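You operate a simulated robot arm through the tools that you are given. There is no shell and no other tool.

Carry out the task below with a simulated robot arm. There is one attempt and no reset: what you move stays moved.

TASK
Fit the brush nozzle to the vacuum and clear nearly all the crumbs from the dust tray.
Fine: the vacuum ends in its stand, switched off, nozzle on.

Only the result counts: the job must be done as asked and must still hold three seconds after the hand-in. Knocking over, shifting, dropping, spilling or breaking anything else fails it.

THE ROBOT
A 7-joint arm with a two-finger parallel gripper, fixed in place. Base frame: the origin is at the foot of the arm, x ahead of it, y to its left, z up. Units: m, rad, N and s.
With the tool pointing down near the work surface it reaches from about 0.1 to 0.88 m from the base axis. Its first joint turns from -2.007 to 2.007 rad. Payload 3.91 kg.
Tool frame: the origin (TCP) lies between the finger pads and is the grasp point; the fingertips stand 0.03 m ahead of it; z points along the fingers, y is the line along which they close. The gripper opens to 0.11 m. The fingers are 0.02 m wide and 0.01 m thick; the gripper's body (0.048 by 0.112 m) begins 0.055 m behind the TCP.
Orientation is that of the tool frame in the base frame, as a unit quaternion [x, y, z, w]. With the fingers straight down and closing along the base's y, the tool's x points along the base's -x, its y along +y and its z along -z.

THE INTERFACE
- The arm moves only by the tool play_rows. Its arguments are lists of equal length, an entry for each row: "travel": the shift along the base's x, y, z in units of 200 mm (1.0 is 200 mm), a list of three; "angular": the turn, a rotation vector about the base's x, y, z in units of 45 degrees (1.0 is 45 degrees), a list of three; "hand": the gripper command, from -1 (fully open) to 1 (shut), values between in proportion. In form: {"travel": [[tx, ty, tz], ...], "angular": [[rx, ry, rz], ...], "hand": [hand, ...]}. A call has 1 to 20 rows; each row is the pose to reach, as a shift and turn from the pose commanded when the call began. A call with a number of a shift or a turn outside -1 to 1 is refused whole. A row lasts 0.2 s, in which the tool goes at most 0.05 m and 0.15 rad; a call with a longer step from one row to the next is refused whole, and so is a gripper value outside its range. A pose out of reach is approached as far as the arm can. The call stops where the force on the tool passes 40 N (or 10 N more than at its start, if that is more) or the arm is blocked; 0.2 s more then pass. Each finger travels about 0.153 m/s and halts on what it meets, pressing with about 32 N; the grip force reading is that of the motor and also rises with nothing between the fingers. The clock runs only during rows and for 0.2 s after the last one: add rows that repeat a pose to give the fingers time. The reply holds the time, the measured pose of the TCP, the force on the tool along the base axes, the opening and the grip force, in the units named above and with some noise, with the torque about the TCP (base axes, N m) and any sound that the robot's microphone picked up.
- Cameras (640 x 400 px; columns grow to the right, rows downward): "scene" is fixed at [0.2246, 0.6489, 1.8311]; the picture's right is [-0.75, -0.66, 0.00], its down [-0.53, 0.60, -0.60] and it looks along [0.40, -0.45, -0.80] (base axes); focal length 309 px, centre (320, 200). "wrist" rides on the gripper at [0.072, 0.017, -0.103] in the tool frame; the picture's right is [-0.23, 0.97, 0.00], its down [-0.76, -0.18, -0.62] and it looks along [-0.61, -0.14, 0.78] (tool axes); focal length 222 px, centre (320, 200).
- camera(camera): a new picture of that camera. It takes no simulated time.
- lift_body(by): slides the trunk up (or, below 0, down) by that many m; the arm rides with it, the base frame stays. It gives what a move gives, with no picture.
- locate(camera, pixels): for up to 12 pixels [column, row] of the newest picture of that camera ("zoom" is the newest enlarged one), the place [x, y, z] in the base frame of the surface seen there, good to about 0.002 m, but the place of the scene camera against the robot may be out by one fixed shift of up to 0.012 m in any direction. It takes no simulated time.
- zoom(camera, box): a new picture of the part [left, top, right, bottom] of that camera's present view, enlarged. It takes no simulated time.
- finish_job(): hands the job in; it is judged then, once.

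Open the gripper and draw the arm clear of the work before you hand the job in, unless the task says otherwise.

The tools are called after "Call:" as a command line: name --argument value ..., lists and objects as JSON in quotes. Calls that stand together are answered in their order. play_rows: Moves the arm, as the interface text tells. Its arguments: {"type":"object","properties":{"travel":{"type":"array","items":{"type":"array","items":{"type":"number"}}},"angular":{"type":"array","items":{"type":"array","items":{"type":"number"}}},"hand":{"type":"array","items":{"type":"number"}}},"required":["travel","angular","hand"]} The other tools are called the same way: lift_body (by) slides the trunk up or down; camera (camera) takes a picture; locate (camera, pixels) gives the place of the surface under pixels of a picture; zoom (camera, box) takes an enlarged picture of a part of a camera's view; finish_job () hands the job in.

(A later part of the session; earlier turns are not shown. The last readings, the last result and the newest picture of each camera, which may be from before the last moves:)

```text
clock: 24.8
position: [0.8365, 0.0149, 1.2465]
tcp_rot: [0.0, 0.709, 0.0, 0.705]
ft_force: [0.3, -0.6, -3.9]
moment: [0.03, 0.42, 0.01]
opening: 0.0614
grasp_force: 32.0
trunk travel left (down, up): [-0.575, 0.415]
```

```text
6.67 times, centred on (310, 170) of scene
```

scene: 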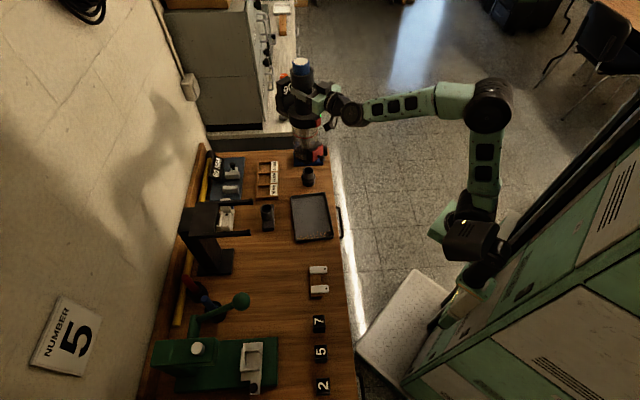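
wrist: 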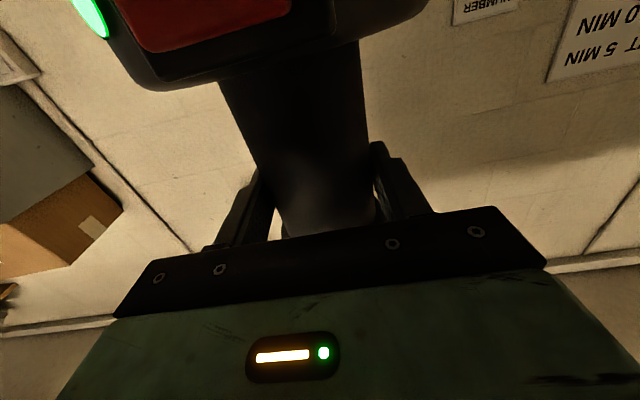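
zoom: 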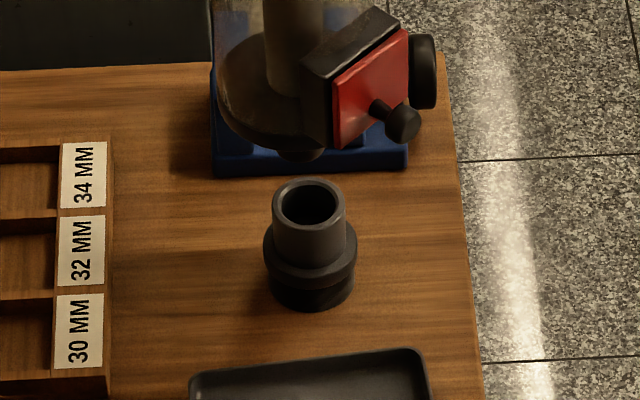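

The force reading dropped to −3.9 N in z, which is unexpected. I hold still for a moment and read again.

Call:
play_rows --travel '[[0, 0, 0], [0, 0, 0]]' --angular '[[0, 0, 0], [0, 0, 0]]' --hand '[1, 1]'

Call:
zoom --camera "scene" --box '[260, 50, 350, 170]'

Call:
camera --camera "wrist"

```text
clock: 25.4
position: [0.8377, 0.0164, 1.2471]
tcp_rot: [0.0, 0.708, 0.0, 0.706]
ft_force: [-0.9, 0.2, -2.8]
moment: [-0.01, 0.37, 0.06]
opening: 0.0617
grasp_force: 31.6
trunk travel left (down, up): [-0.575, 0.415]
```

```text
3.33 times, centred on (305, 110) of scene
```

zoom: 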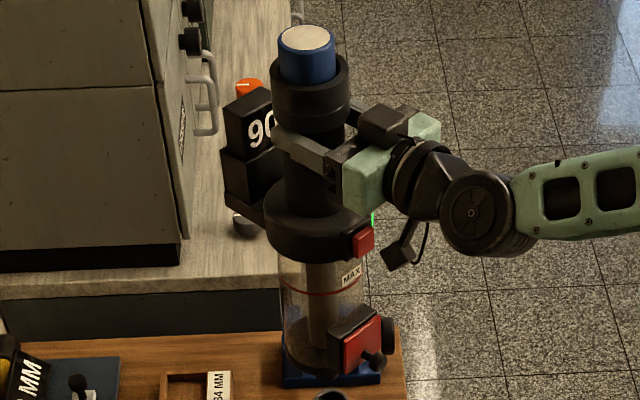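

```text
taken
```

wrist: 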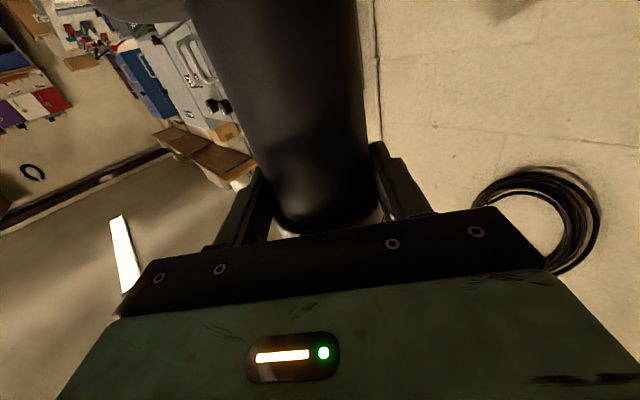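

The wrist view shows the disc no longer in its earlier place: the vacuum has slid down in the grip. I zoom in to see how it sits now.

Call:
zoom --camera "scene" --box '[280, 50, 340, 120]'

Call:
zoom --camera "scene" --box '[275, 110, 345, 190]'

Call:
locate --camera "wrist" --pixels '[[290, 60], [310, 150], [325, 195], [330, 225], [180, 8], [250, 10], [350, 10]]'

```text
5.71 times, centred on (310, 85) of scene
```

zoom: 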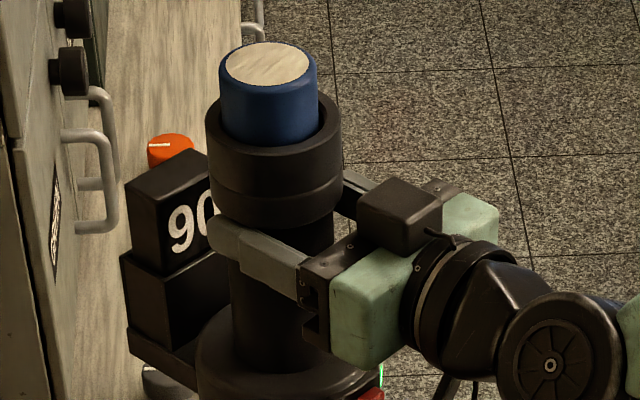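

```text
5.00 times, centred on (310, 150) of scene
```

zoom: 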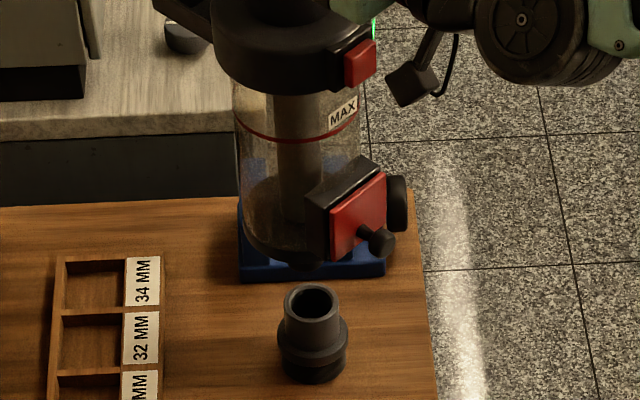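

```text
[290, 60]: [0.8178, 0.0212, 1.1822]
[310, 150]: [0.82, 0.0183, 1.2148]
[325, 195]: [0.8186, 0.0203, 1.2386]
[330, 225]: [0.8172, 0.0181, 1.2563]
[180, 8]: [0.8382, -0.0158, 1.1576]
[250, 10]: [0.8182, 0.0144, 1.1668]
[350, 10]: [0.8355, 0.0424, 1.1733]
```

The vacuum has slid down until its collar sits by the fingers, and something carries part of its weight. I locate the vise, the neighbouring counter and the vacuum's rear block and bottom to find the contact.

Call:
locate --camera "scene" --pixels '[[290, 128], [265, 130], [297, 110], [285, 100], [292, 120], [300, 157], [297, 163], [325, 163], [305, 160], [289, 80], [322, 157], [300, 61]]'

Call:
zoom --camera "scene" --box '[286, 136, 336, 176]'

Call:
zoom --camera "scene" --box '[266, 80, 306, 130]'

```text
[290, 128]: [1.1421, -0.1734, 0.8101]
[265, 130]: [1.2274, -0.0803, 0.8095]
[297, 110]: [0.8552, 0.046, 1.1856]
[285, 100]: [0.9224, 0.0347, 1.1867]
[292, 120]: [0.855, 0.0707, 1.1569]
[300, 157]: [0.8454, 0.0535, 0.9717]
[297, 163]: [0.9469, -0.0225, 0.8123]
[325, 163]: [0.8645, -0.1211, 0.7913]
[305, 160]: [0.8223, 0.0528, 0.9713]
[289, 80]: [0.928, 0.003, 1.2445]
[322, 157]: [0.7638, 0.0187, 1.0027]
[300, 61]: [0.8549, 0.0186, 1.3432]
```

```text
10.00 times, centred on (311, 156) of scene
```

zoom: 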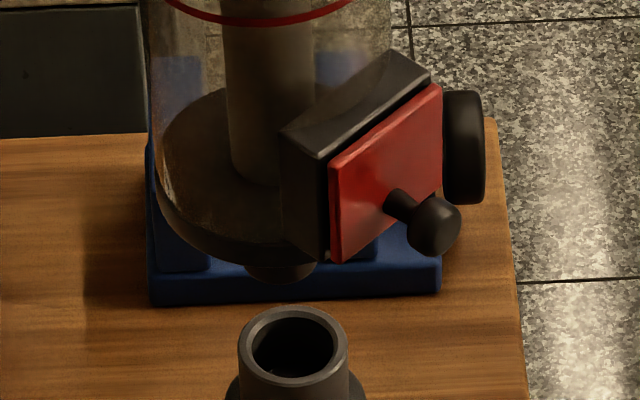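

```text
8.00 times, centred on (286, 105) of scene
```

zoom: 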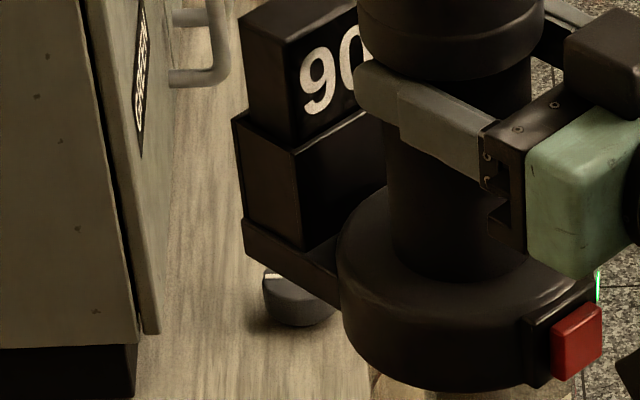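

The vacuum slid about 22 mm until the collar reached the fingers; nothing obvious is under it (bottom plate z≈0.95). I raise 20 mm to check whether the force reading returns to the full weight.

Call:
play_rows --travel '[[0, 0, 0.03], [0, 0, 0.06], [0, 0, 0.1], [0, 0, 0.1], [0, 0, 0.1]]' --angular '[[0, 0, 0], [0, 0, 0], [0, 0, 0], [0, 0, 0], [0, 0, 0]]' --hand '[1, 1, 1, 1, 1]'

Call:
zoom --camera "scene" --box '[275, 40, 345, 120]'

Call:
camera --camera "wrist"

```text
clock: 26.6
position: [0.8382, 0.016, 1.2665]
tcp_rot: [-0.001, 0.708, 0.0, 0.706]
ft_force: [0.6, -0.5, -14.1]
moment: [0.0, 0.43, -0.04]
opening: 0.0615
grasp_force: 31.9
trunk travel left (down, up): [-0.575, 0.415]
```

```text
5.00 times, centred on (310, 80) of scene
```

zoom: 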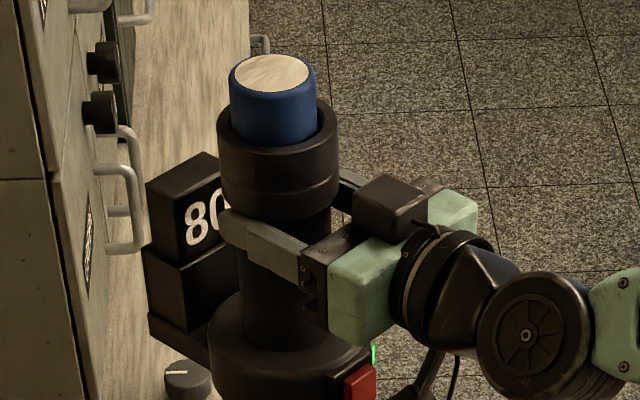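

```text
taken
```

wrist: 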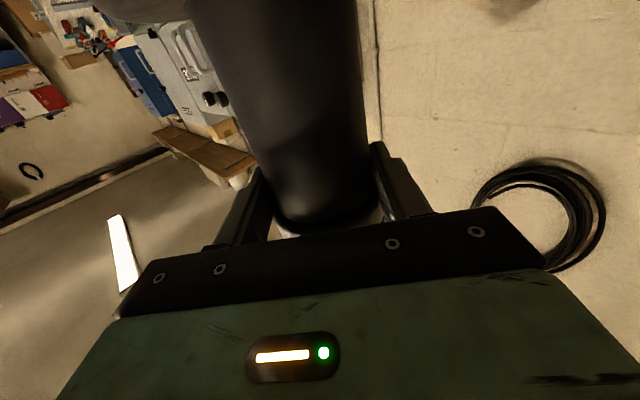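

The rear block is a battery display, now reading 80 and draining while it runs, so I should be efficient; the full weight is back (−14.1 N) with the collar resting on the fingers. I measure the cap centre and the nozzle rim together in the scene frame.

Call:
camera --camera "scene"

Call:
zoom --camera "scene" --box '[284, 44, 324, 69]'

```text
taken
```

scene: 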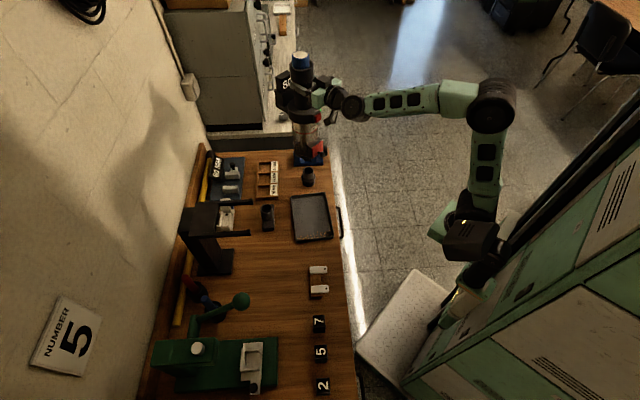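

```text
16.00 times, centred on (304, 56) of scene
```

zoom: 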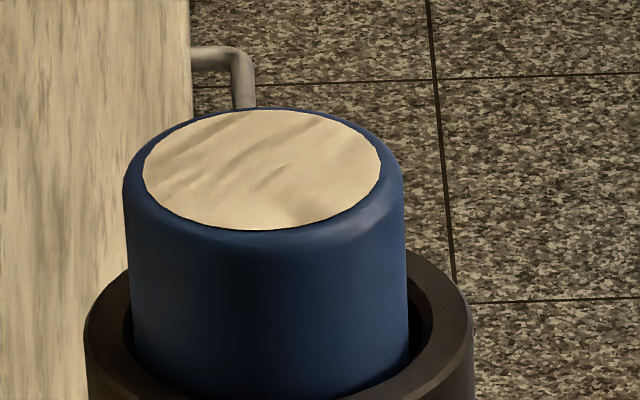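

Call:
locate --camera "zoom" --pixels '[[262, 170], [150, 170], [374, 170], [262, 115], [262, 224]]'

Call:
zoom --camera "scene" --box '[288, 140, 328, 190]'

```text
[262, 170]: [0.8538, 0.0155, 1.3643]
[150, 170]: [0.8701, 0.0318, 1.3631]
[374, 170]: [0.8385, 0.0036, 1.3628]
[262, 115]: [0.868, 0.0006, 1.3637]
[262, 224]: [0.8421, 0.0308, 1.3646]
```

```text
8.00 times, centred on (308, 165) of scene
```

zoom: 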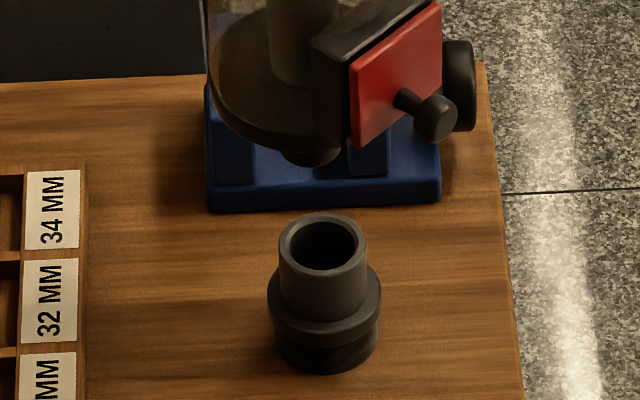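

Cap centre in the scene frame is (0.8545, 0.0163). Now I locate nozzle rim points, the flange and the spigot/plate in this zoom.

Call:
locate --camera "zoom" --pixels '[[283, 243], [364, 243], [324, 274], [324, 217], [323, 300], [275, 290], [374, 290], [310, 157], [310, 163], [260, 140], [218, 100], [300, 120]]'

```text
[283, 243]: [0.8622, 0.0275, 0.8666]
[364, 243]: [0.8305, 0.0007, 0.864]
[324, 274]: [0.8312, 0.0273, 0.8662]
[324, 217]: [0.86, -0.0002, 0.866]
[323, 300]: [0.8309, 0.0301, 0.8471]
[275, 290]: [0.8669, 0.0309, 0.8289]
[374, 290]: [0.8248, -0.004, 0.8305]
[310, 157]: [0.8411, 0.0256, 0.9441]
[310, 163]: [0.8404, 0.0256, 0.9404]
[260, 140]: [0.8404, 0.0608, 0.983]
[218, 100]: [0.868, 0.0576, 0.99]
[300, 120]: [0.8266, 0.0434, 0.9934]
```

In the scene frame the nozzle rim centre is (0.846, 0.0138, z 0.866) and the spigot tip is at about (0.853, 0.015, z 0.94). I shift (−7, −1.5) mm and descend 55 mm, then recheck.

Call:
play_rows --travel '[[-0.01, -0.002, -0.03], [-0.02, -0.004, -0.07], [-0.03, -0.006, -0.12], [-0.035, -0.0075, -0.17], [-0.035, -0.0075, -0.22], [-0.035, -0.0075, -0.26], [-0.035, -0.0075, -0.275], [-0.035, -0.0075, -0.275]]' --angular '[[0, 0, 0], [0, 0, 0], [0, 0, 0], [0, 0, 0], [0, 0, 0], [0, 0, 0], [0, 0, 0], [0, 0, 0]]' --hand '[1, 1, 1, 1, 1, 1, 1, 1]'

Call:
camera --camera "scene"

Call:
zoom --camera "scene" --box '[290, 150, 330, 190]'

```text
clock: 28.4
position: [0.8289, 0.0156, 1.2125]
tcp_rot: [0.0, 0.708, 0.0, 0.706]
ft_force: [0.3, 0.0, -14.1]
moment: [0.0, 0.41, -0.01]
opening: 0.0613
grasp_force: 32.2
trunk travel left (down, up): [-0.575, 0.415]
```

```text
taken
```

scene: 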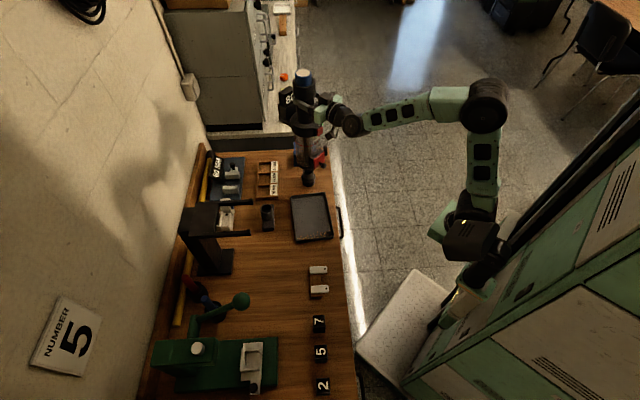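

```text
10.00 times, centred on (310, 170) of scene
```

zoom: 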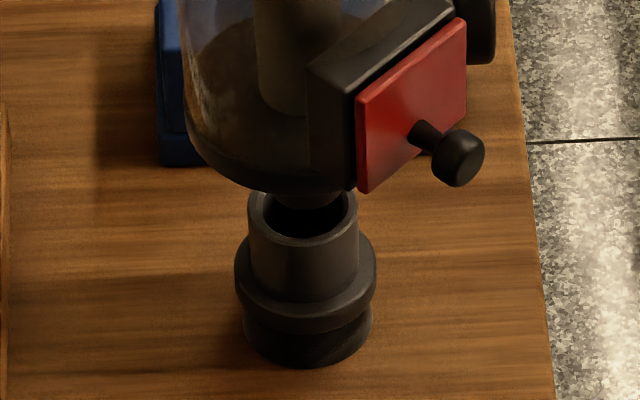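

The spigot tip shows just above the rim at zoom (303,198), laterally centred. I zoom more and locate spigot and rim points to check the depth alignment.

Call:
zoom --camera "scene" --box '[299, 164, 319, 180]'

```text
16.00 times, centred on (309, 172) of scene
```

zoom: 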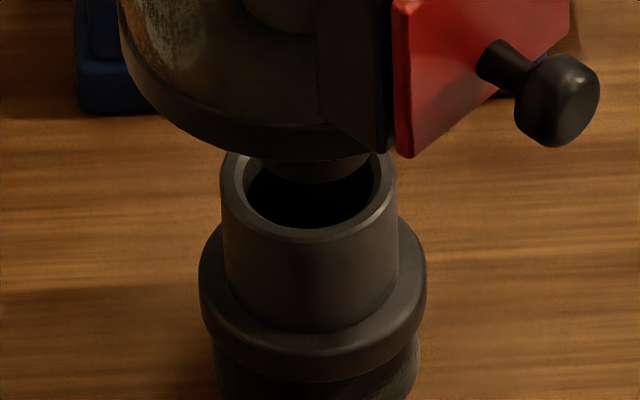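

Call:
locate --camera "zoom" --pixels '[[312, 166], [312, 178], [280, 166], [345, 166], [226, 180], [392, 180], [310, 236], [230, 160], [388, 160], [310, 145], [310, 300]]'

```text
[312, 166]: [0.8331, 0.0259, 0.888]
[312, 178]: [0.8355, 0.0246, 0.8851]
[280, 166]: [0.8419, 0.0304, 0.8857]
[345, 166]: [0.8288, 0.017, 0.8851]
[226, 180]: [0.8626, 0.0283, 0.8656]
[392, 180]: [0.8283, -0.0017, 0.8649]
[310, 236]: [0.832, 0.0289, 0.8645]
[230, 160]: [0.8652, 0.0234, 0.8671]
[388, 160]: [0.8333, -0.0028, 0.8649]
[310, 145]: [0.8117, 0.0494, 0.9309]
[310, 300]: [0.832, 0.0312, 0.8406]
```

Spigot centre ≈ (0.844, 0.0148) and nozzle centre ≈ (0.846, 0.0135), about 20 mm gap. I nudge (+2, −1) mm and descend 32 mm slowly, watching the force.

Call:
play_rows --travel '[[0.01, -0.005, 0], [0.01, -0.005, -0.03], [0.01, -0.005, -0.06], [0.01, -0.005, -0.085], [0.01, -0.005, -0.11], [0.01, -0.005, -0.135], [0.01, -0.005, -0.16], [0.01, -0.005, -0.16]]' --angular '[[0, 0, 0], [0, 0, 0], [0, 0, 0], [0, 0, 0], [0, 0, 0], [0, 0, 0], [0, 0, 0], [0, 0, 0]]' --hand '[1, 1, 1, 1, 1, 1, 1, 1]'

Call:
camera --camera "scene"

Call:
zoom --camera "scene" --box '[295, 160, 325, 190]'

```text
clock: 30.2
position: [0.8322, 0.0145, 1.1803]
tcp_rot: [0.0, 0.708, 0.0, 0.706]
ft_force: [-0.4, -0.3, -12.9]
moment: [-0.01, 0.42, 0.01]
opening: 0.0616
grasp_force: 31.9
trunk travel left (down, up): [-0.575, 0.415]
```

```text
taken
```

scene: 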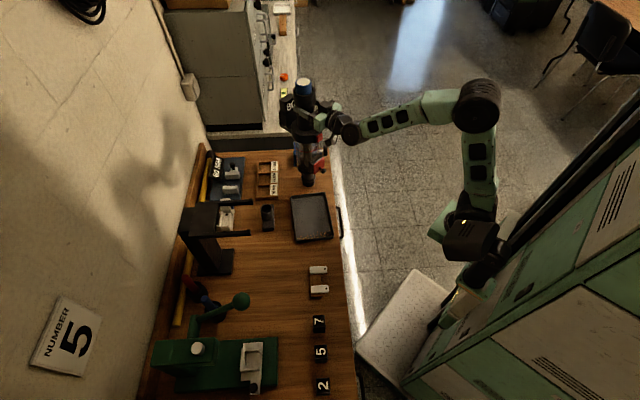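

```text
13.33 times, centred on (310, 175) of scene
```

zoom: 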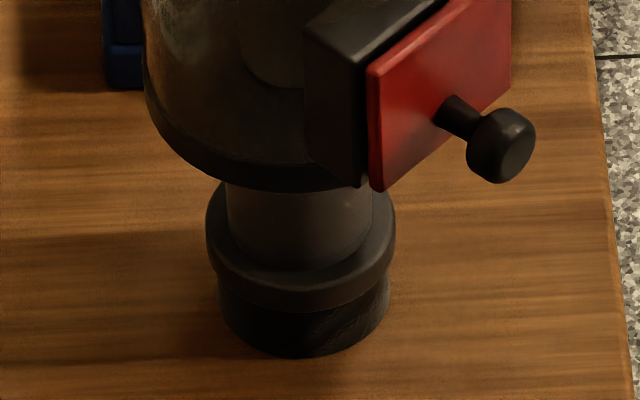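

The spigot entered without force. I keep pressing down slowly, up to 30 mm, until it seats.

Call:
play_rows --travel '[[0, 0, -0.02], [0, 0, -0.04], [0, 0, -0.06], [0, 0, -0.08], [0, 0, -0.095], [0, 0, -0.11], [0, 0, -0.12], [0, 0, -0.13], [0, 0, -0.14], [0, 0, -0.15]]' --angular '[[0, 0, 0], [0, 0, 0], [0, 0, 0], [0, 0, 0], [0, 0, 0], [0, 0, 0], [0, 0, 0], [0, 0, 0], [0, 0, 0], [0, 0, 0]]' --hand '[1, 1, 1, 1, 1, 1, 1, 1, 1, 1]'

Call:
camera --camera "scene"

Call:
zoom --camera "scene" --box '[295, 160, 325, 190]'

Call:
zoom --camera "scene" --box '[270, 60, 350, 160]'

```text
clock: 31.4
position: [0.8326, 0.0136, 1.1745]
tcp_rot: [0.002, 0.698, 0.0, 0.717]
ft_force: [1.4, 0.4, 9.6]
moment: [-0.05, -0.14, 0.02]
opening: 0.0613
grasp_force: 31.8
trunk travel left (down, up): [-0.575, 0.415]
stopped in row 5: the force on the tool passed its limit at 44 N (the readings are from after the stop); the commanded pose is now the measured one
```

```text
taken
```

scene: 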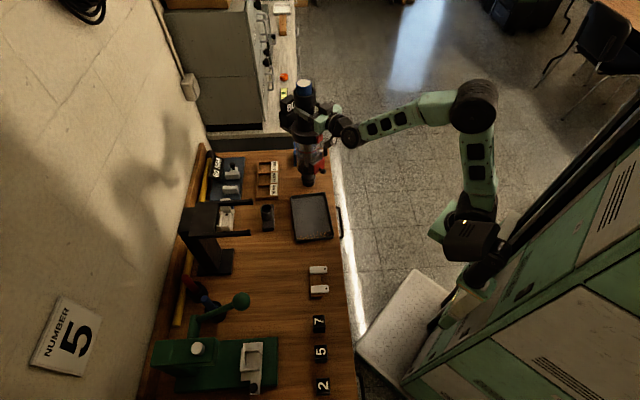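

```text
13.33 times, centred on (310, 175) of scene
```

zoom: 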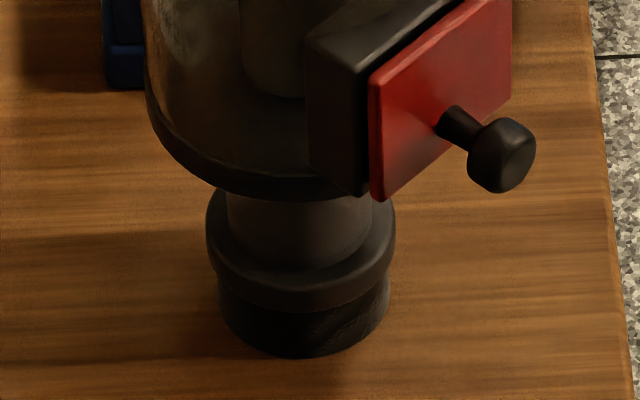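

```text
4.00 times, centred on (310, 110) of scene
```

zoom: 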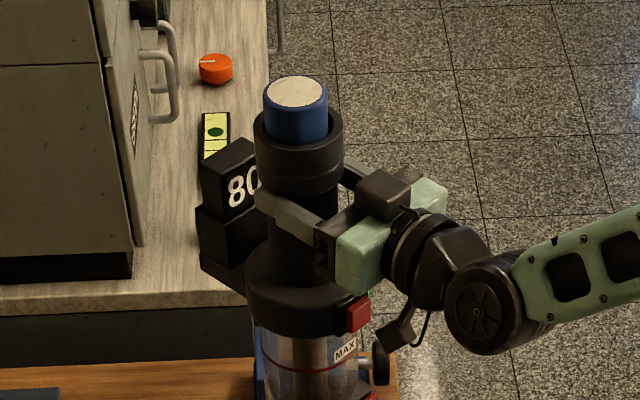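

The push stopped at 44 N after about 18 mm of insertion, no click heard. I lift gently 15 mm to see whether the nozzle comes along.

Call:
play_rows --travel '[[0, 0, 0.02], [0, 0, 0.05], [0, 0, 0.08], [0, 0, 0.08]]' --angular '[[0, 0.008, 0], [0, 0.016, 0], [0, 0.034, 0], [0, 0.034, 0]]' --hand '[1, 1, 1, 1]'

Call:
camera --camera "scene"

Call:
zoom --camera "scene" --box '[295, 160, 325, 190]'

```text
clock: 32.4
position: [0.8311, 0.0123, 1.1871]
tcp_rot: [0.001, 0.712, 0.0, 0.703]
ft_force: [-0.5, -0.4, -14.1]
moment: [-0.01, 0.38, 0.0]
opening: 0.0614
grasp_force: 32.2
trunk travel left (down, up): [-0.575, 0.415]
```

```text
taken
```

scene: 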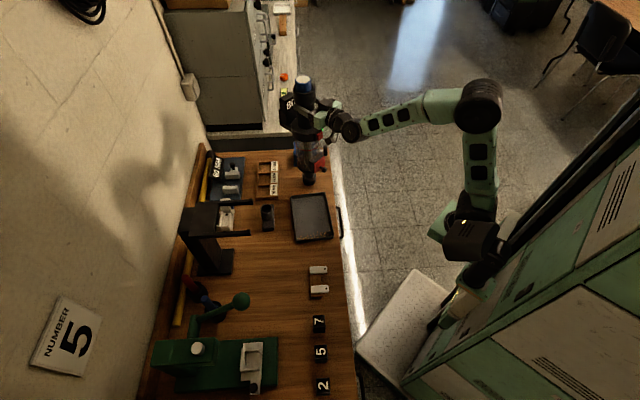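

```text
13.33 times, centred on (310, 175) of scene
```

zoom: 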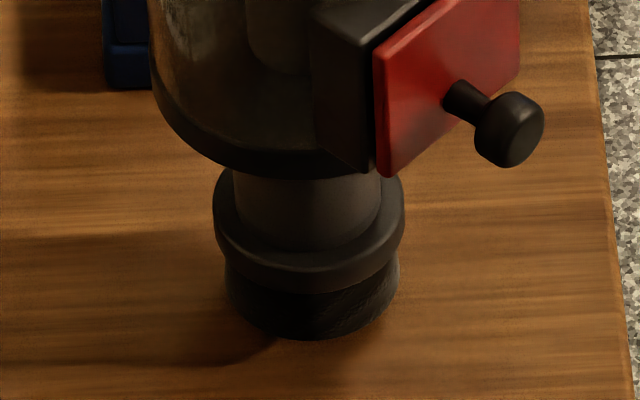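

The nozzle rose with the vacuum (its foot moved from zoom row 358 to 340 and casts a shadow), so it is attached. I locate plate, tube, flange and bristle points to judge how well it is seated.

Call:
locate --camera "zoom" --pixels '[[290, 170], [290, 160], [300, 190], [300, 230], [310, 262], [310, 285], [310, 320], [315, 336], [240, 200], [375, 200], [216, 225], [400, 225]]'

Call:
zoom --camera "scene" --box '[270, 60, 350, 160]'

```text
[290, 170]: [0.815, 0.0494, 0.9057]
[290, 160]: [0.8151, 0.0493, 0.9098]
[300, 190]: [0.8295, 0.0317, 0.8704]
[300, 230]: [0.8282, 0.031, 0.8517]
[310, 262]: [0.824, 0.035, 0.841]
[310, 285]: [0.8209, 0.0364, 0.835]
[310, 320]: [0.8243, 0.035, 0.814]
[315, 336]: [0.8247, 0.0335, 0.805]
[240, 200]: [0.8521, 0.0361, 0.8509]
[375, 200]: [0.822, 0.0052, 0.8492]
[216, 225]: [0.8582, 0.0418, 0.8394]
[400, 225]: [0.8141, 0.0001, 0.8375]
```

```text
4.00 times, centred on (310, 110) of scene
```

zoom: 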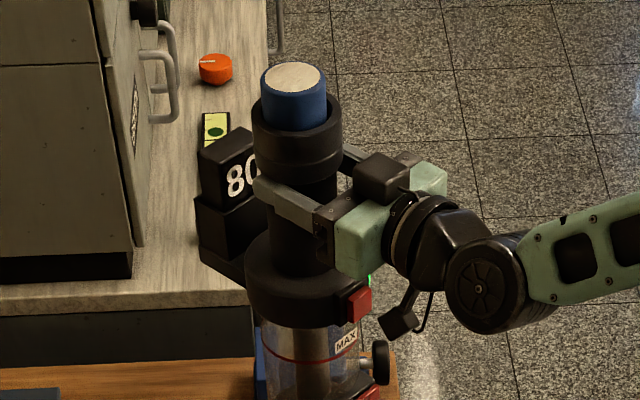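

The plate still stands about 24 mm above the rim, and no click was heard. I press down once more in fine 1.5 mm steps to see whether it seats further.

Call:
play_rows --travel '[[0, 0, -0.03], [0, 0, -0.05], [0, 0, -0.06], [0, 0, -0.0675], [0, 0, -0.075], [0, 0, -0.0825], [0, 0, -0.09], [0, 0, -0.0975], [0, 0, -0.105], [0, 0, -0.1125], [0, 0, -0.12], [0, 0, -0.1275], [0, 0, -0.135], [0, 0, -0.1425], [0, 0, -0.15]]' --angular '[[0, 0, 0], [0, 0, 0], [0, 0, 0], [0, 0, 0], [0, 0, 0], [0, 0, 0], [0, 0, 0], [0, 0, 0], [0, 0, 0], [0, 0, 0], [0, 0, 0], [0, 0, 0], [0, 0, 0], [0, 0, 0], [0, 0, 0]]' --hand '[1, 1, 1, 1, 1, 1, 1, 1, 1, 1, 1, 1, 1, 1, 1]'

Call:
camera --camera "scene"

Call:
zoom --camera "scene" --box '[295, 160, 325, 190]'

Call:
zoom --camera "scene" --box '[270, 60, 350, 160]'

```text
clock: 34.6
position: [0.8328, 0.0137, 1.1747]
tcp_rot: [0.003, 0.701, 0.0, 0.713]
ft_force: [0.8, -0.8, 8.4]
moment: [-0.51, -0.34, -0.01]
opening: 0.0613
grasp_force: 31.8
trunk travel left (down, up): [-0.575, 0.415]
stopped in row 11: the force on the tool passed its limit at 42 N (the readings are from after the stop); the commanded pose is now the measured one
```

```text
taken
```

scene: 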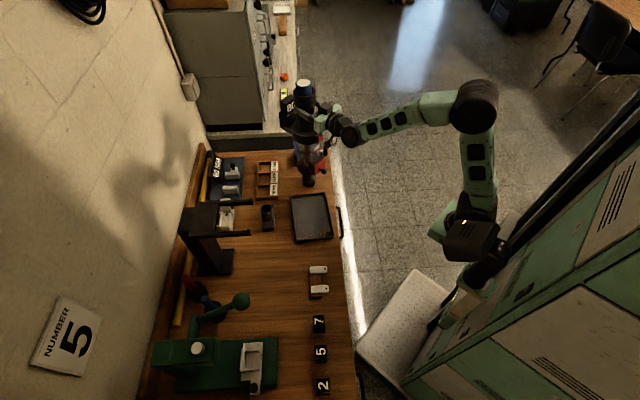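

```text
13.33 times, centred on (310, 175) of scene
```

zoom: 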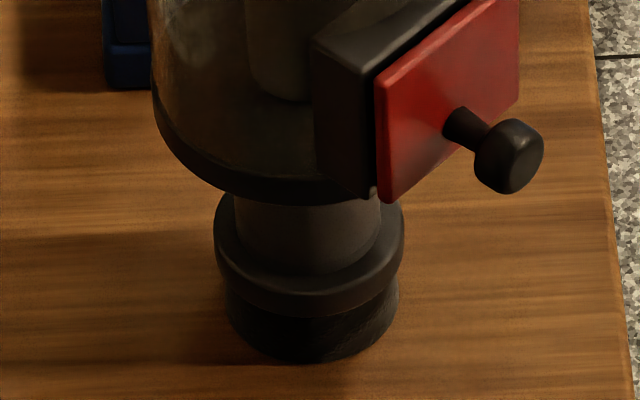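

```text
4.00 times, centred on (310, 110) of scene
```

zoom: 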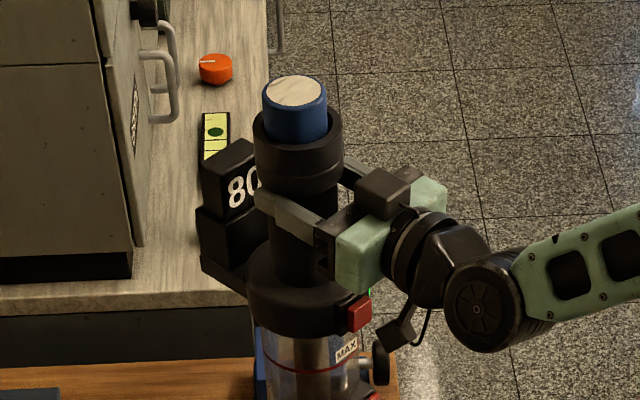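

The stop is at the same height both times (TCP z 1.1747), so the nozzle is seated. With the clock stopped, I zoom on the tray to locate crumbs and tray walls.

Call:
zoom --camera "scene" --box '[288, 222, 340, 248]'

```text
12.31 times, centred on (314, 235) of scene
```

zoom: 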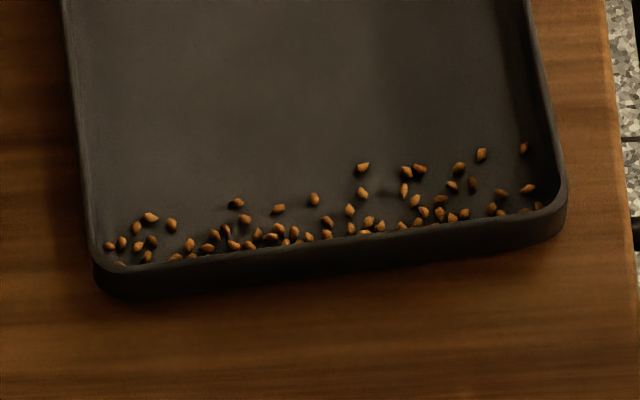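

I locate crumbs and the tray's rim corners in this zoom.

Call:
locate --camera "zoom" --pixels '[[110, 245], [151, 217], [237, 203], [270, 238], [314, 199], [362, 167], [415, 200], [481, 154], [523, 148], [528, 188], [147, 257], [440, 213]]'

Call:
locate --camera "zoom" --pixels '[[93, 262], [564, 205], [330, 245], [330, 265], [72, 100], [545, 100], [200, 261], [460, 228], [320, 100], [150, 100], [480, 100], [30, 350]]'

```text
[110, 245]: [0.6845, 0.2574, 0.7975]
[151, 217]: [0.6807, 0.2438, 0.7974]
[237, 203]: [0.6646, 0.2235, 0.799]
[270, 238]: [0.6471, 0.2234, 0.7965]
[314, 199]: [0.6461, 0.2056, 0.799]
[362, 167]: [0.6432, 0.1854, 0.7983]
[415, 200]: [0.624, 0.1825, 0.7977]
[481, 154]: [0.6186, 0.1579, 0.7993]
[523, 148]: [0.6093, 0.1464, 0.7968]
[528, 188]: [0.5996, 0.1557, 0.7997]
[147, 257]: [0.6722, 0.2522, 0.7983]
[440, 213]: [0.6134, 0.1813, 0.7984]
```

```text
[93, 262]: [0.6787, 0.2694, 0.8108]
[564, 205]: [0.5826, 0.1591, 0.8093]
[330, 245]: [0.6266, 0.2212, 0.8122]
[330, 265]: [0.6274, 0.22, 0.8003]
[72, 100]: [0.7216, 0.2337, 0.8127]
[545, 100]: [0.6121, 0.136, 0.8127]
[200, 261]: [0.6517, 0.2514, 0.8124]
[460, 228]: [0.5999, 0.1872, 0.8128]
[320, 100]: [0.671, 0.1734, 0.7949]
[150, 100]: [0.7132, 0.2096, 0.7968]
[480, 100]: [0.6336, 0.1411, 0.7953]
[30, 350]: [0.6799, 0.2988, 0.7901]
```

In the scene frame the crumbs form a strip 3–35 mm from the near short wall (rim 17 mm above tray floor). I lift the vacuum with its nozzle clear and carry it toward the tray, turning to heading 22.5°.

Call:
play_rows --travel '[[0, 0, 0.05], [0, 0, 0.12], [0, 0, 0.2], [0, 0, 0.275], [-0.06, 0.055, 0.275], [-0.12, 0.11, 0.275], [-0.19, 0.17, 0.275], [-0.26, 0.235, 0.275], [-0.33, 0.3, 0.275], [-0.4, 0.36, 0.275], [-0.46, 0.415, 0.275], [-0.5, 0.45, 0.275], [-0.5, 0.45, 0.275]]' --angular '[[0, 0.01, 0], [0, 0.022, 0], [0, 0.022, 0], [0, 0.022, 0], [0, 0.022, 0.06], [0, 0.022, 0.12], [0, 0.022, 0.18], [0, 0.022, 0.25], [0, 0.022, 0.32], [0, 0.022, 0.38], [0, 0.022, 0.44], [0, 0.022, 0.5], [0, 0.022, 0.5]]' --hand '[1, 1, 1, 1, 1, 1, 1, 1, 1, 1, 1, 1, 1]'

Call:
camera --camera "scene"

Call:
zoom --camera "scene" --box '[270, 80, 350, 240]'

```text
clock: 37.4
position: [0.7326, 0.1029, 1.2273]
tcp_rot: [-0.135, 0.698, 0.139, 0.69]
ft_force: [0.7, 0.7, -15.0]
moment: [-0.18, 0.34, -0.01]
opening: 0.0612
grasp_force: 31.8
trunk travel left (down, up): [-0.575, 0.415]
```

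```text
taken
```

scene: 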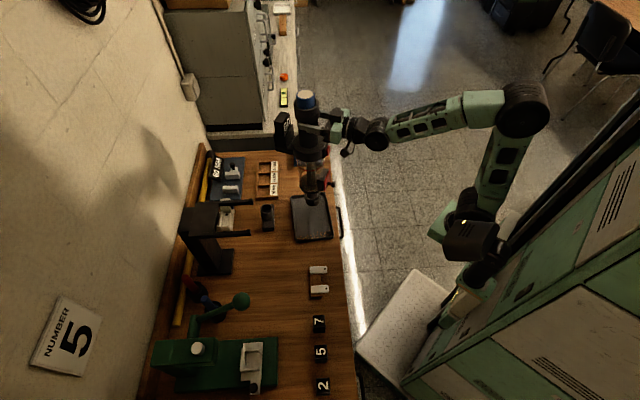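

```text
2.50 times, centred on (310, 160) of scene
```

zoom: 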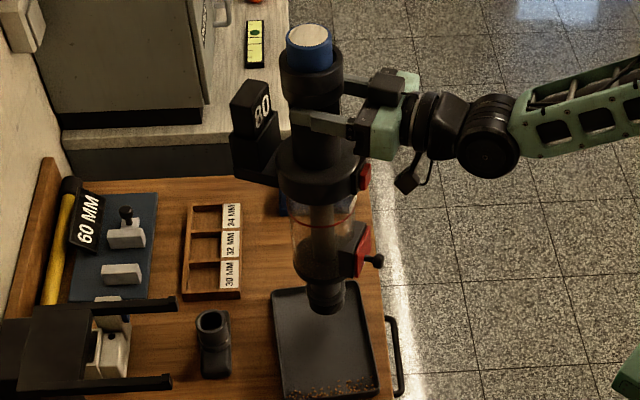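

The nozzle stays on and the display still reads 80. I zoom on the nozzle to measure its bottom position relative to the tool.

Call:
zoom --camera "scene" --box '[295, 180, 335, 210]'

```text
13.33 times, centred on (315, 195) of scene
```

zoom: 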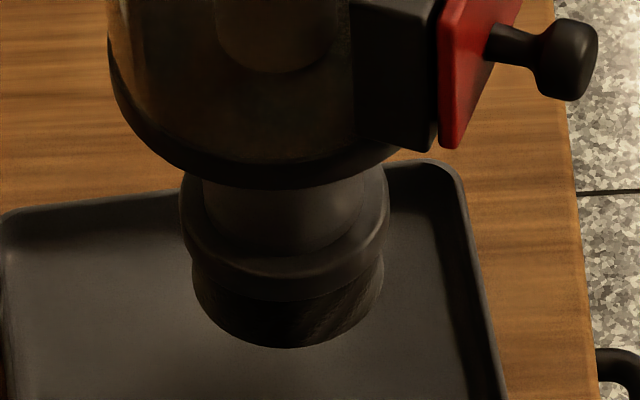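

Call:
locate --camera "zoom" --pixels '[[186, 215], [386, 215], [285, 285], [285, 295], [205, 300], [370, 290], [288, 340], [288, 320], [250, 180], [300, 183]]'

```text
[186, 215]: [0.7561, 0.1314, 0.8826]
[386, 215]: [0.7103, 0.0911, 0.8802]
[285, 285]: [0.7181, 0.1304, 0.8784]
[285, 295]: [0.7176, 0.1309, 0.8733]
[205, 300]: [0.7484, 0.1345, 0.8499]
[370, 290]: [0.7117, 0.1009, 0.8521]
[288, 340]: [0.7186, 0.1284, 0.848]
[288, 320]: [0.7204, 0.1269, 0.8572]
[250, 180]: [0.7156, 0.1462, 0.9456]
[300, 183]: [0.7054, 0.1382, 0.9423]
```

The nozzle's foot is centred about (+5.5, +5.6) mm from the TCP in the scene frame, at z 0.845. I move over the middle of the crumb strip with the foot a few mm above rim height and check for pickup.

Call:
play_rows --travel '[[-0.05, 0.05, 0], [-0.12, 0.12, -0.02], [-0.19, 0.19, -0.05], [-0.26, 0.26, -0.08], [-0.33, 0.33, -0.1], [-0.4, 0.4, -0.11], [-0.45, 0.45, -0.115], [-0.484, 0.484, -0.12], [-0.484, 0.484, -0.12], [-0.484, 0.484, -0.12]]' --angular '[[0, 0, 0], [0, 0, 0], [0, 0, 0], [0, 0, 0], [0, 0, 0], [0, 0, 0], [0, 0, 0], [0, 0, 0], [0, 0, 0], [0, 0, 0]]' --hand '[1, 1, 1, 1, 1, 1, 1, 1, 1, 1]'

Call:
camera --camera "scene"

Call:
zoom --camera "scene" --box '[284, 205, 344, 255]'

```text
clock: 39.6
position: [0.636, 0.1998, 1.2025]
tcp_rot: [-0.135, 0.698, 0.139, 0.69]
ft_force: [-0.2, 0.4, -14.9]
moment: [-0.21, 0.32, 0.03]
opening: 0.0612
grasp_force: 32.3
trunk travel left (down, up): [-0.575, 0.415]
```

```text
taken
```

scene: 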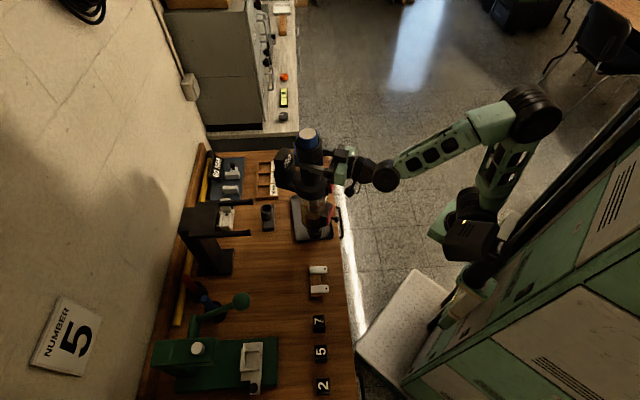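

```text
8.00 times, centred on (314, 230) of scene
```

zoom: 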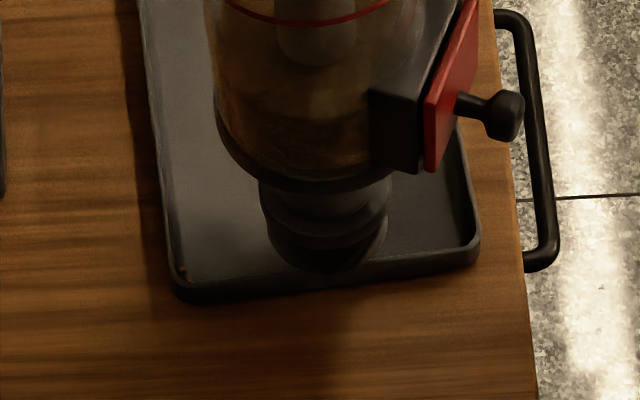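

Most crumbs have vanished already; a remnant shows at the left corner, zoom (183,272). I zoom in to check the strip.

Call:
zoom --camera "scene" --box '[288, 222, 340, 248]'

Call:
zoom --camera "scene" --box '[296, 190, 336, 230]'

```text
12.31 times, centred on (314, 235) of scene
```

zoom: 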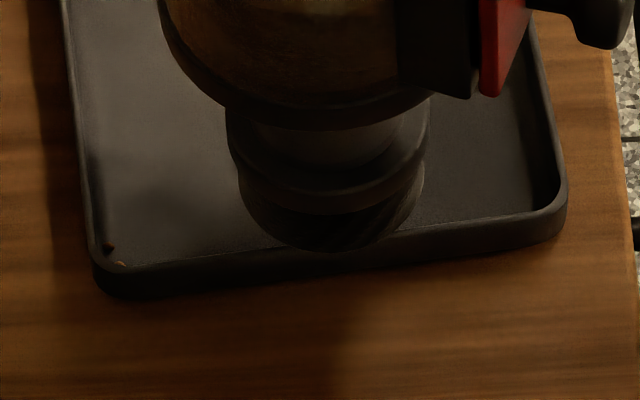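

```text
10.00 times, centred on (316, 210) of scene
```

zoom: 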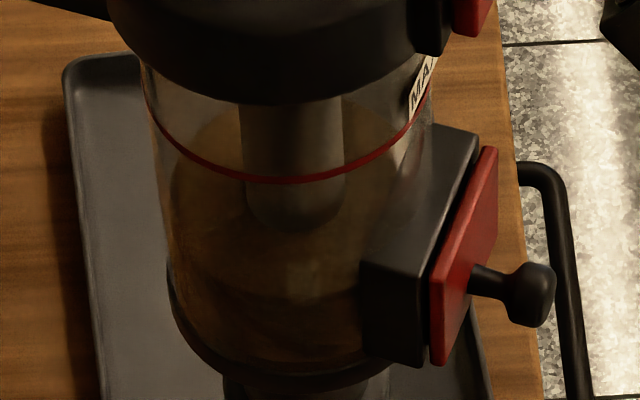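

The bin shows the collected crumbs, and only two remain at the left corner, zoom (110,246) and (121,263). I sweep to the left corner and then to the right end at the same height.

Call:
play_rows --travel '[[0.04, 0.05, 0], [0.09, 0.1, 0], [0.14, 0.16, 0], [0.175, 0.2, 0], [0.185, 0.215, 0], [0.185, 0.215, 0], [0.12, 0.14, 0], [0.06, 0.07, 0], [0, 0, 0], [-0.06, -0.08, 0], [-0.12, -0.16, 0], [-0.16, -0.21, 0], [-0.16, -0.21, 0]]' --angular '[[0, 0, 0], [0, 0, 0], [0, 0, 0], [0, 0, 0], [0, 0, 0], [0, 0, 0], [0, 0, 0], [0, 0, 0], [0, 0, 0], [0, 0, 0], [0, 0, 0], [0, 0, 0], [0, 0, 0]]' --hand '[1, 1, 1, 1, 1, 1, 1, 1, 1, 1, 1, 1, 1]'

Call:
camera --camera "scene"

Call:
zoom --camera "scene" --box '[288, 222, 340, 248]'

Call:
zoom --camera "scene" --box '[270, 100, 350, 250]'

```text
clock: 42.4
position: [0.6042, 0.1581, 1.2038]
tcp_rot: [-0.134, 0.698, 0.138, 0.69]
ft_force: [0.6, -0.2, -14.8]
moment: [-0.16, 0.26, -0.01]
opening: 0.0613
grasp_force: 32.1
trunk travel left (down, up): [-0.575, 0.415]
```

```text
taken
```

scene: 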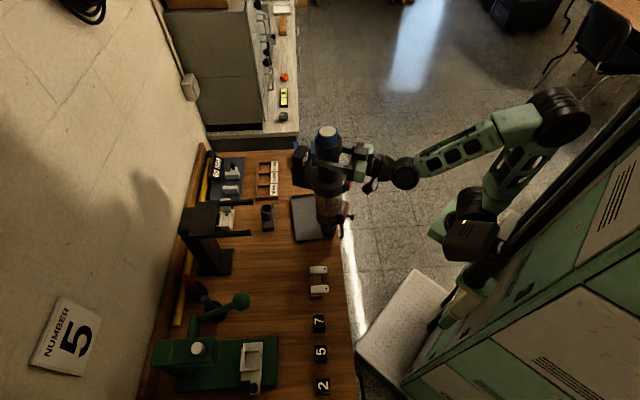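

```text
12.31 times, centred on (314, 235) of scene
```

zoom: 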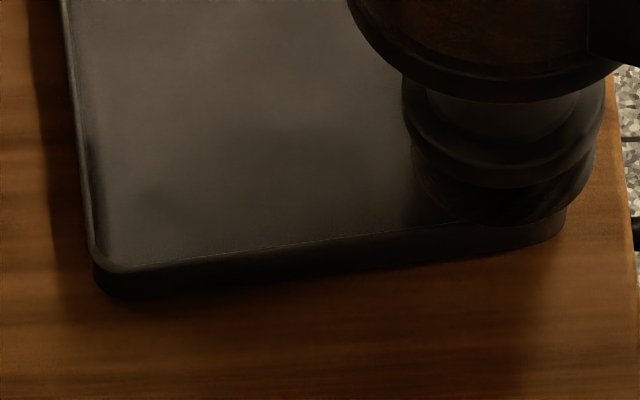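

```text
2.67 times, centred on (310, 175) of scene
```

zoom: 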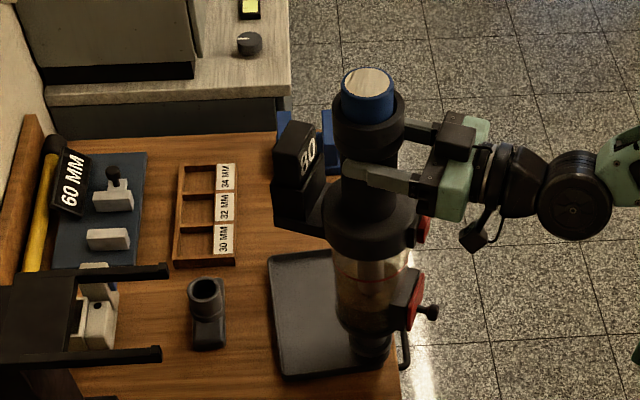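

The tray strip looks clear (right corner still under the nozzle). I measure the cap disc position at this pose to check the vacuum's tilt in the grip before returning it.

Call:
zoom --camera "scene" --box '[304, 118, 352, 148]'

```text
13.33 times, centred on (328, 133) of scene
```

zoom: 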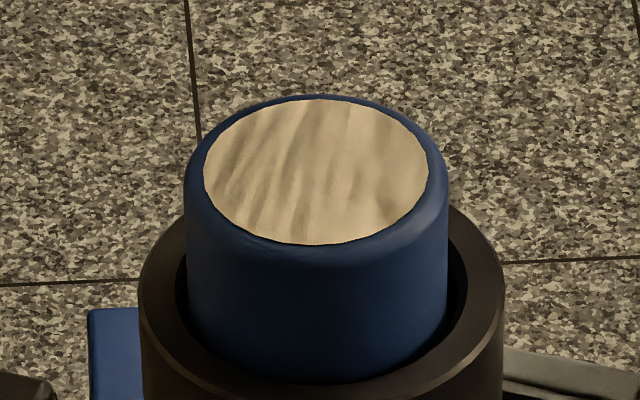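

Call:
locate --camera "zoom" --pixels '[[316, 171], [210, 171], [422, 171], [318, 105], [316, 238]]'

Call:
zoom --camera "scene" --box '[310, 215, 342, 240]'

```text
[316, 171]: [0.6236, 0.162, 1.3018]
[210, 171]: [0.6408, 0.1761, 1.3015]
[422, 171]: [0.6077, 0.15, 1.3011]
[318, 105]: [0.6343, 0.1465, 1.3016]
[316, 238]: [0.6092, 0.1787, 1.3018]
```

```text
16.00 times, centred on (326, 228) of scene
```

zoom: 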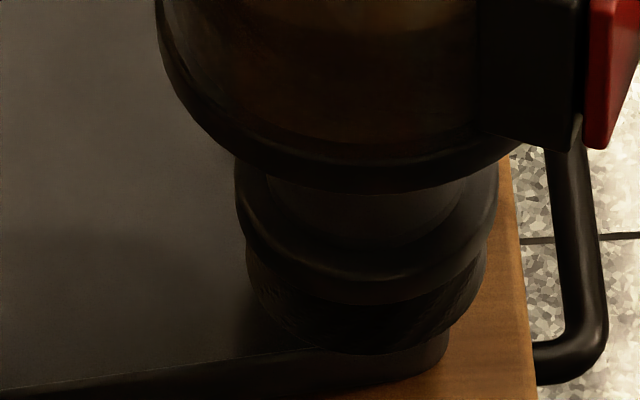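

The vacuum leans about 1.5° forward in pitch and 0.5° in roll. I lift to z≈1.269 and correct this small tilt before the trip back.

Call:
play_rows --travel '[[0, 0, 0.05], [0, 0, 0.12], [0, 0, 0.2], [0, 0, 0.27], [0, 0, 0.33], [0, 0, 0.33]]' --angular '[[0, 0, 0], [0, 0, 0], [0.0008, -0.012, 0], [0.0015, -0.024, 0], [0.0022, -0.035, 0], [0.0022, -0.035, 0]]' --hand '[1, 1, 1, 1, 1, 1]'

Call:
camera --camera "scene"

Call:
zoom --camera "scene" --box '[284, 190, 344, 250]'

```text
clock: 43.8
position: [0.6043, 0.1568, 1.2691]
tcp_rot: [-0.136, 0.688, 0.137, 0.7]
ft_force: [-1.1, 0.3, -14.4]
moment: [-0.17, 0.4, -0.01]
opening: 0.0616
grasp_force: 32.3
trunk travel left (down, up): [-0.575, 0.415]
```

```text
taken
```

scene: 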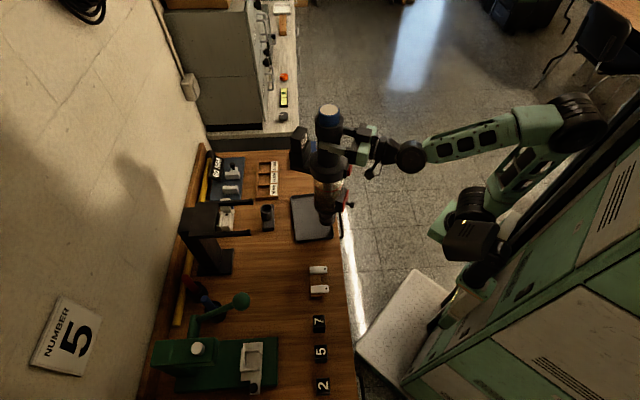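

```text
6.67 times, centred on (314, 220) of scene
```

zoom: 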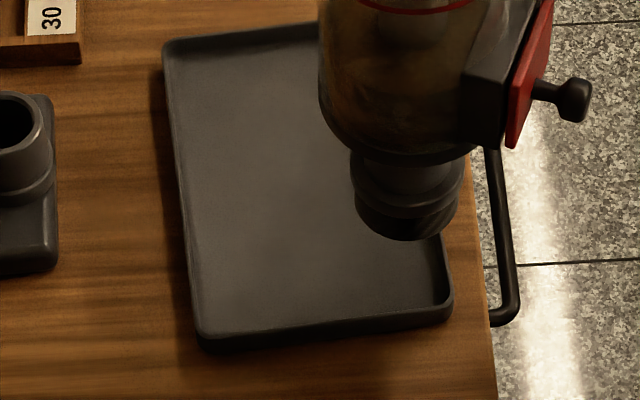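

The tray is clear of crumbs in view. I carry the vacuum to the point in line with the fork, turning to heading 45°.

Call:
play_rows --travel '[[-0.005, 0.06, 0], [-0.01, 0.13, 0], [-0.015, 0.21, 0], [-0.022, 0.29, 0], [-0.029, 0.37, 0], [-0.035, 0.45, 0], [-0.041, 0.53, 0], [-0.046, 0.6, 0], [-0.0495, 0.6425, 0], [-0.0495, 0.6425, 0], [-0.0495, 0.6425, 0]]' --angular '[[0, 0, 0.05], [0, 0, 0.1], [0, 0, 0.16], [0, 0, 0.225], [0, 0, 0.29], [0, 0, 0.35], [0, 0, 0.41], [0, 0, 0.47], [0, 0, 0.505], [0, 0, 0.505], [0, 0, 0.505]]' --hand '[1, 1, 1, 1, 1, 1, 1, 1, 1, 1, 1]'

Call:
camera --camera "scene"

Call:
zoom --camera "scene" --box '[180, 110, 350, 280]'

Call:
zoom --camera "scene" --box '[276, 124, 324, 154]'

```text
clock: 46.2
position: [0.5943, 0.2872, 1.2705]
tcp_rot: [-0.27, 0.647, 0.273, 0.658]
ft_force: [0.6, 0.6, -15.3]
moment: [-0.32, 0.3, 0.0]
opening: 0.0613
grasp_force: 31.8
trunk travel left (down, up): [-0.575, 0.415]
```

```text
taken
```

scene: 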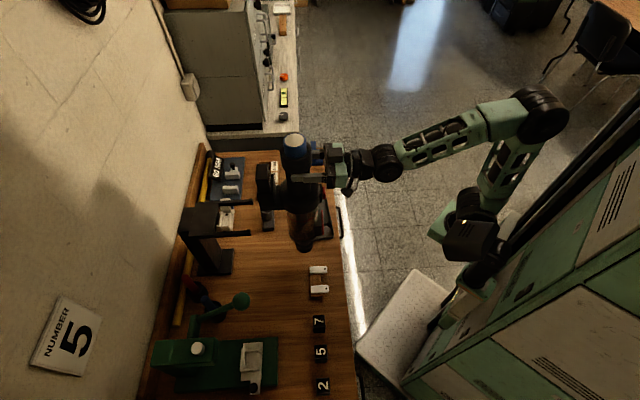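

```text
2.35 times, centred on (265, 195) of scene
```

zoom: 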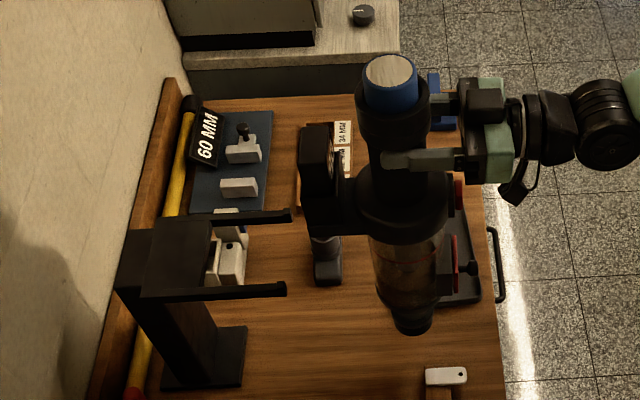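

```text
13.33 times, centred on (300, 139) of scene
```

zoom: 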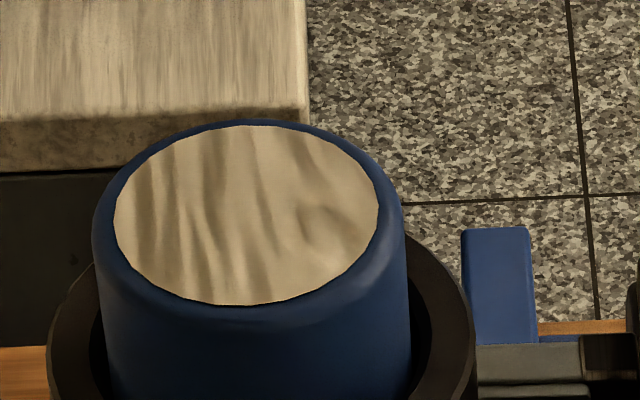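

I locate the cap centre now, and then the fork prongs in the same frame, to align the vacuum laterally with the fork.

Call:
locate --camera "zoom" --pixels '[[246, 215], [121, 215], [371, 215], [248, 132], [246, 298]]'

Call:
zoom --camera "scene" --box '[178, 190, 268, 250]'

```text
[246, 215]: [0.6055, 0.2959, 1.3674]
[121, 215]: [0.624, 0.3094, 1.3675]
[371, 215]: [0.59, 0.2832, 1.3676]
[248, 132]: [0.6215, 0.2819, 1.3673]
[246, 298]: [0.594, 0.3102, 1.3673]
```

```text
6.67 times, centred on (223, 220) of scene
```

zoom: 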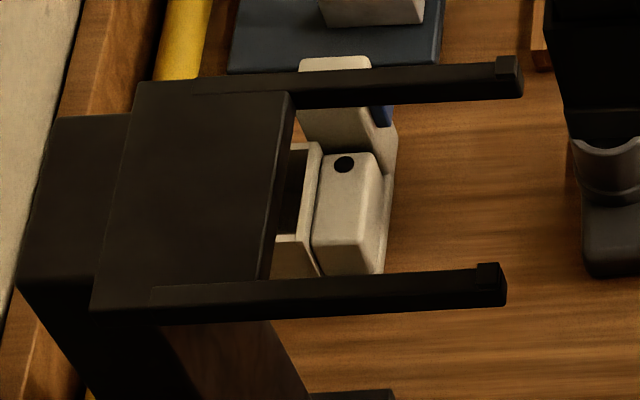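

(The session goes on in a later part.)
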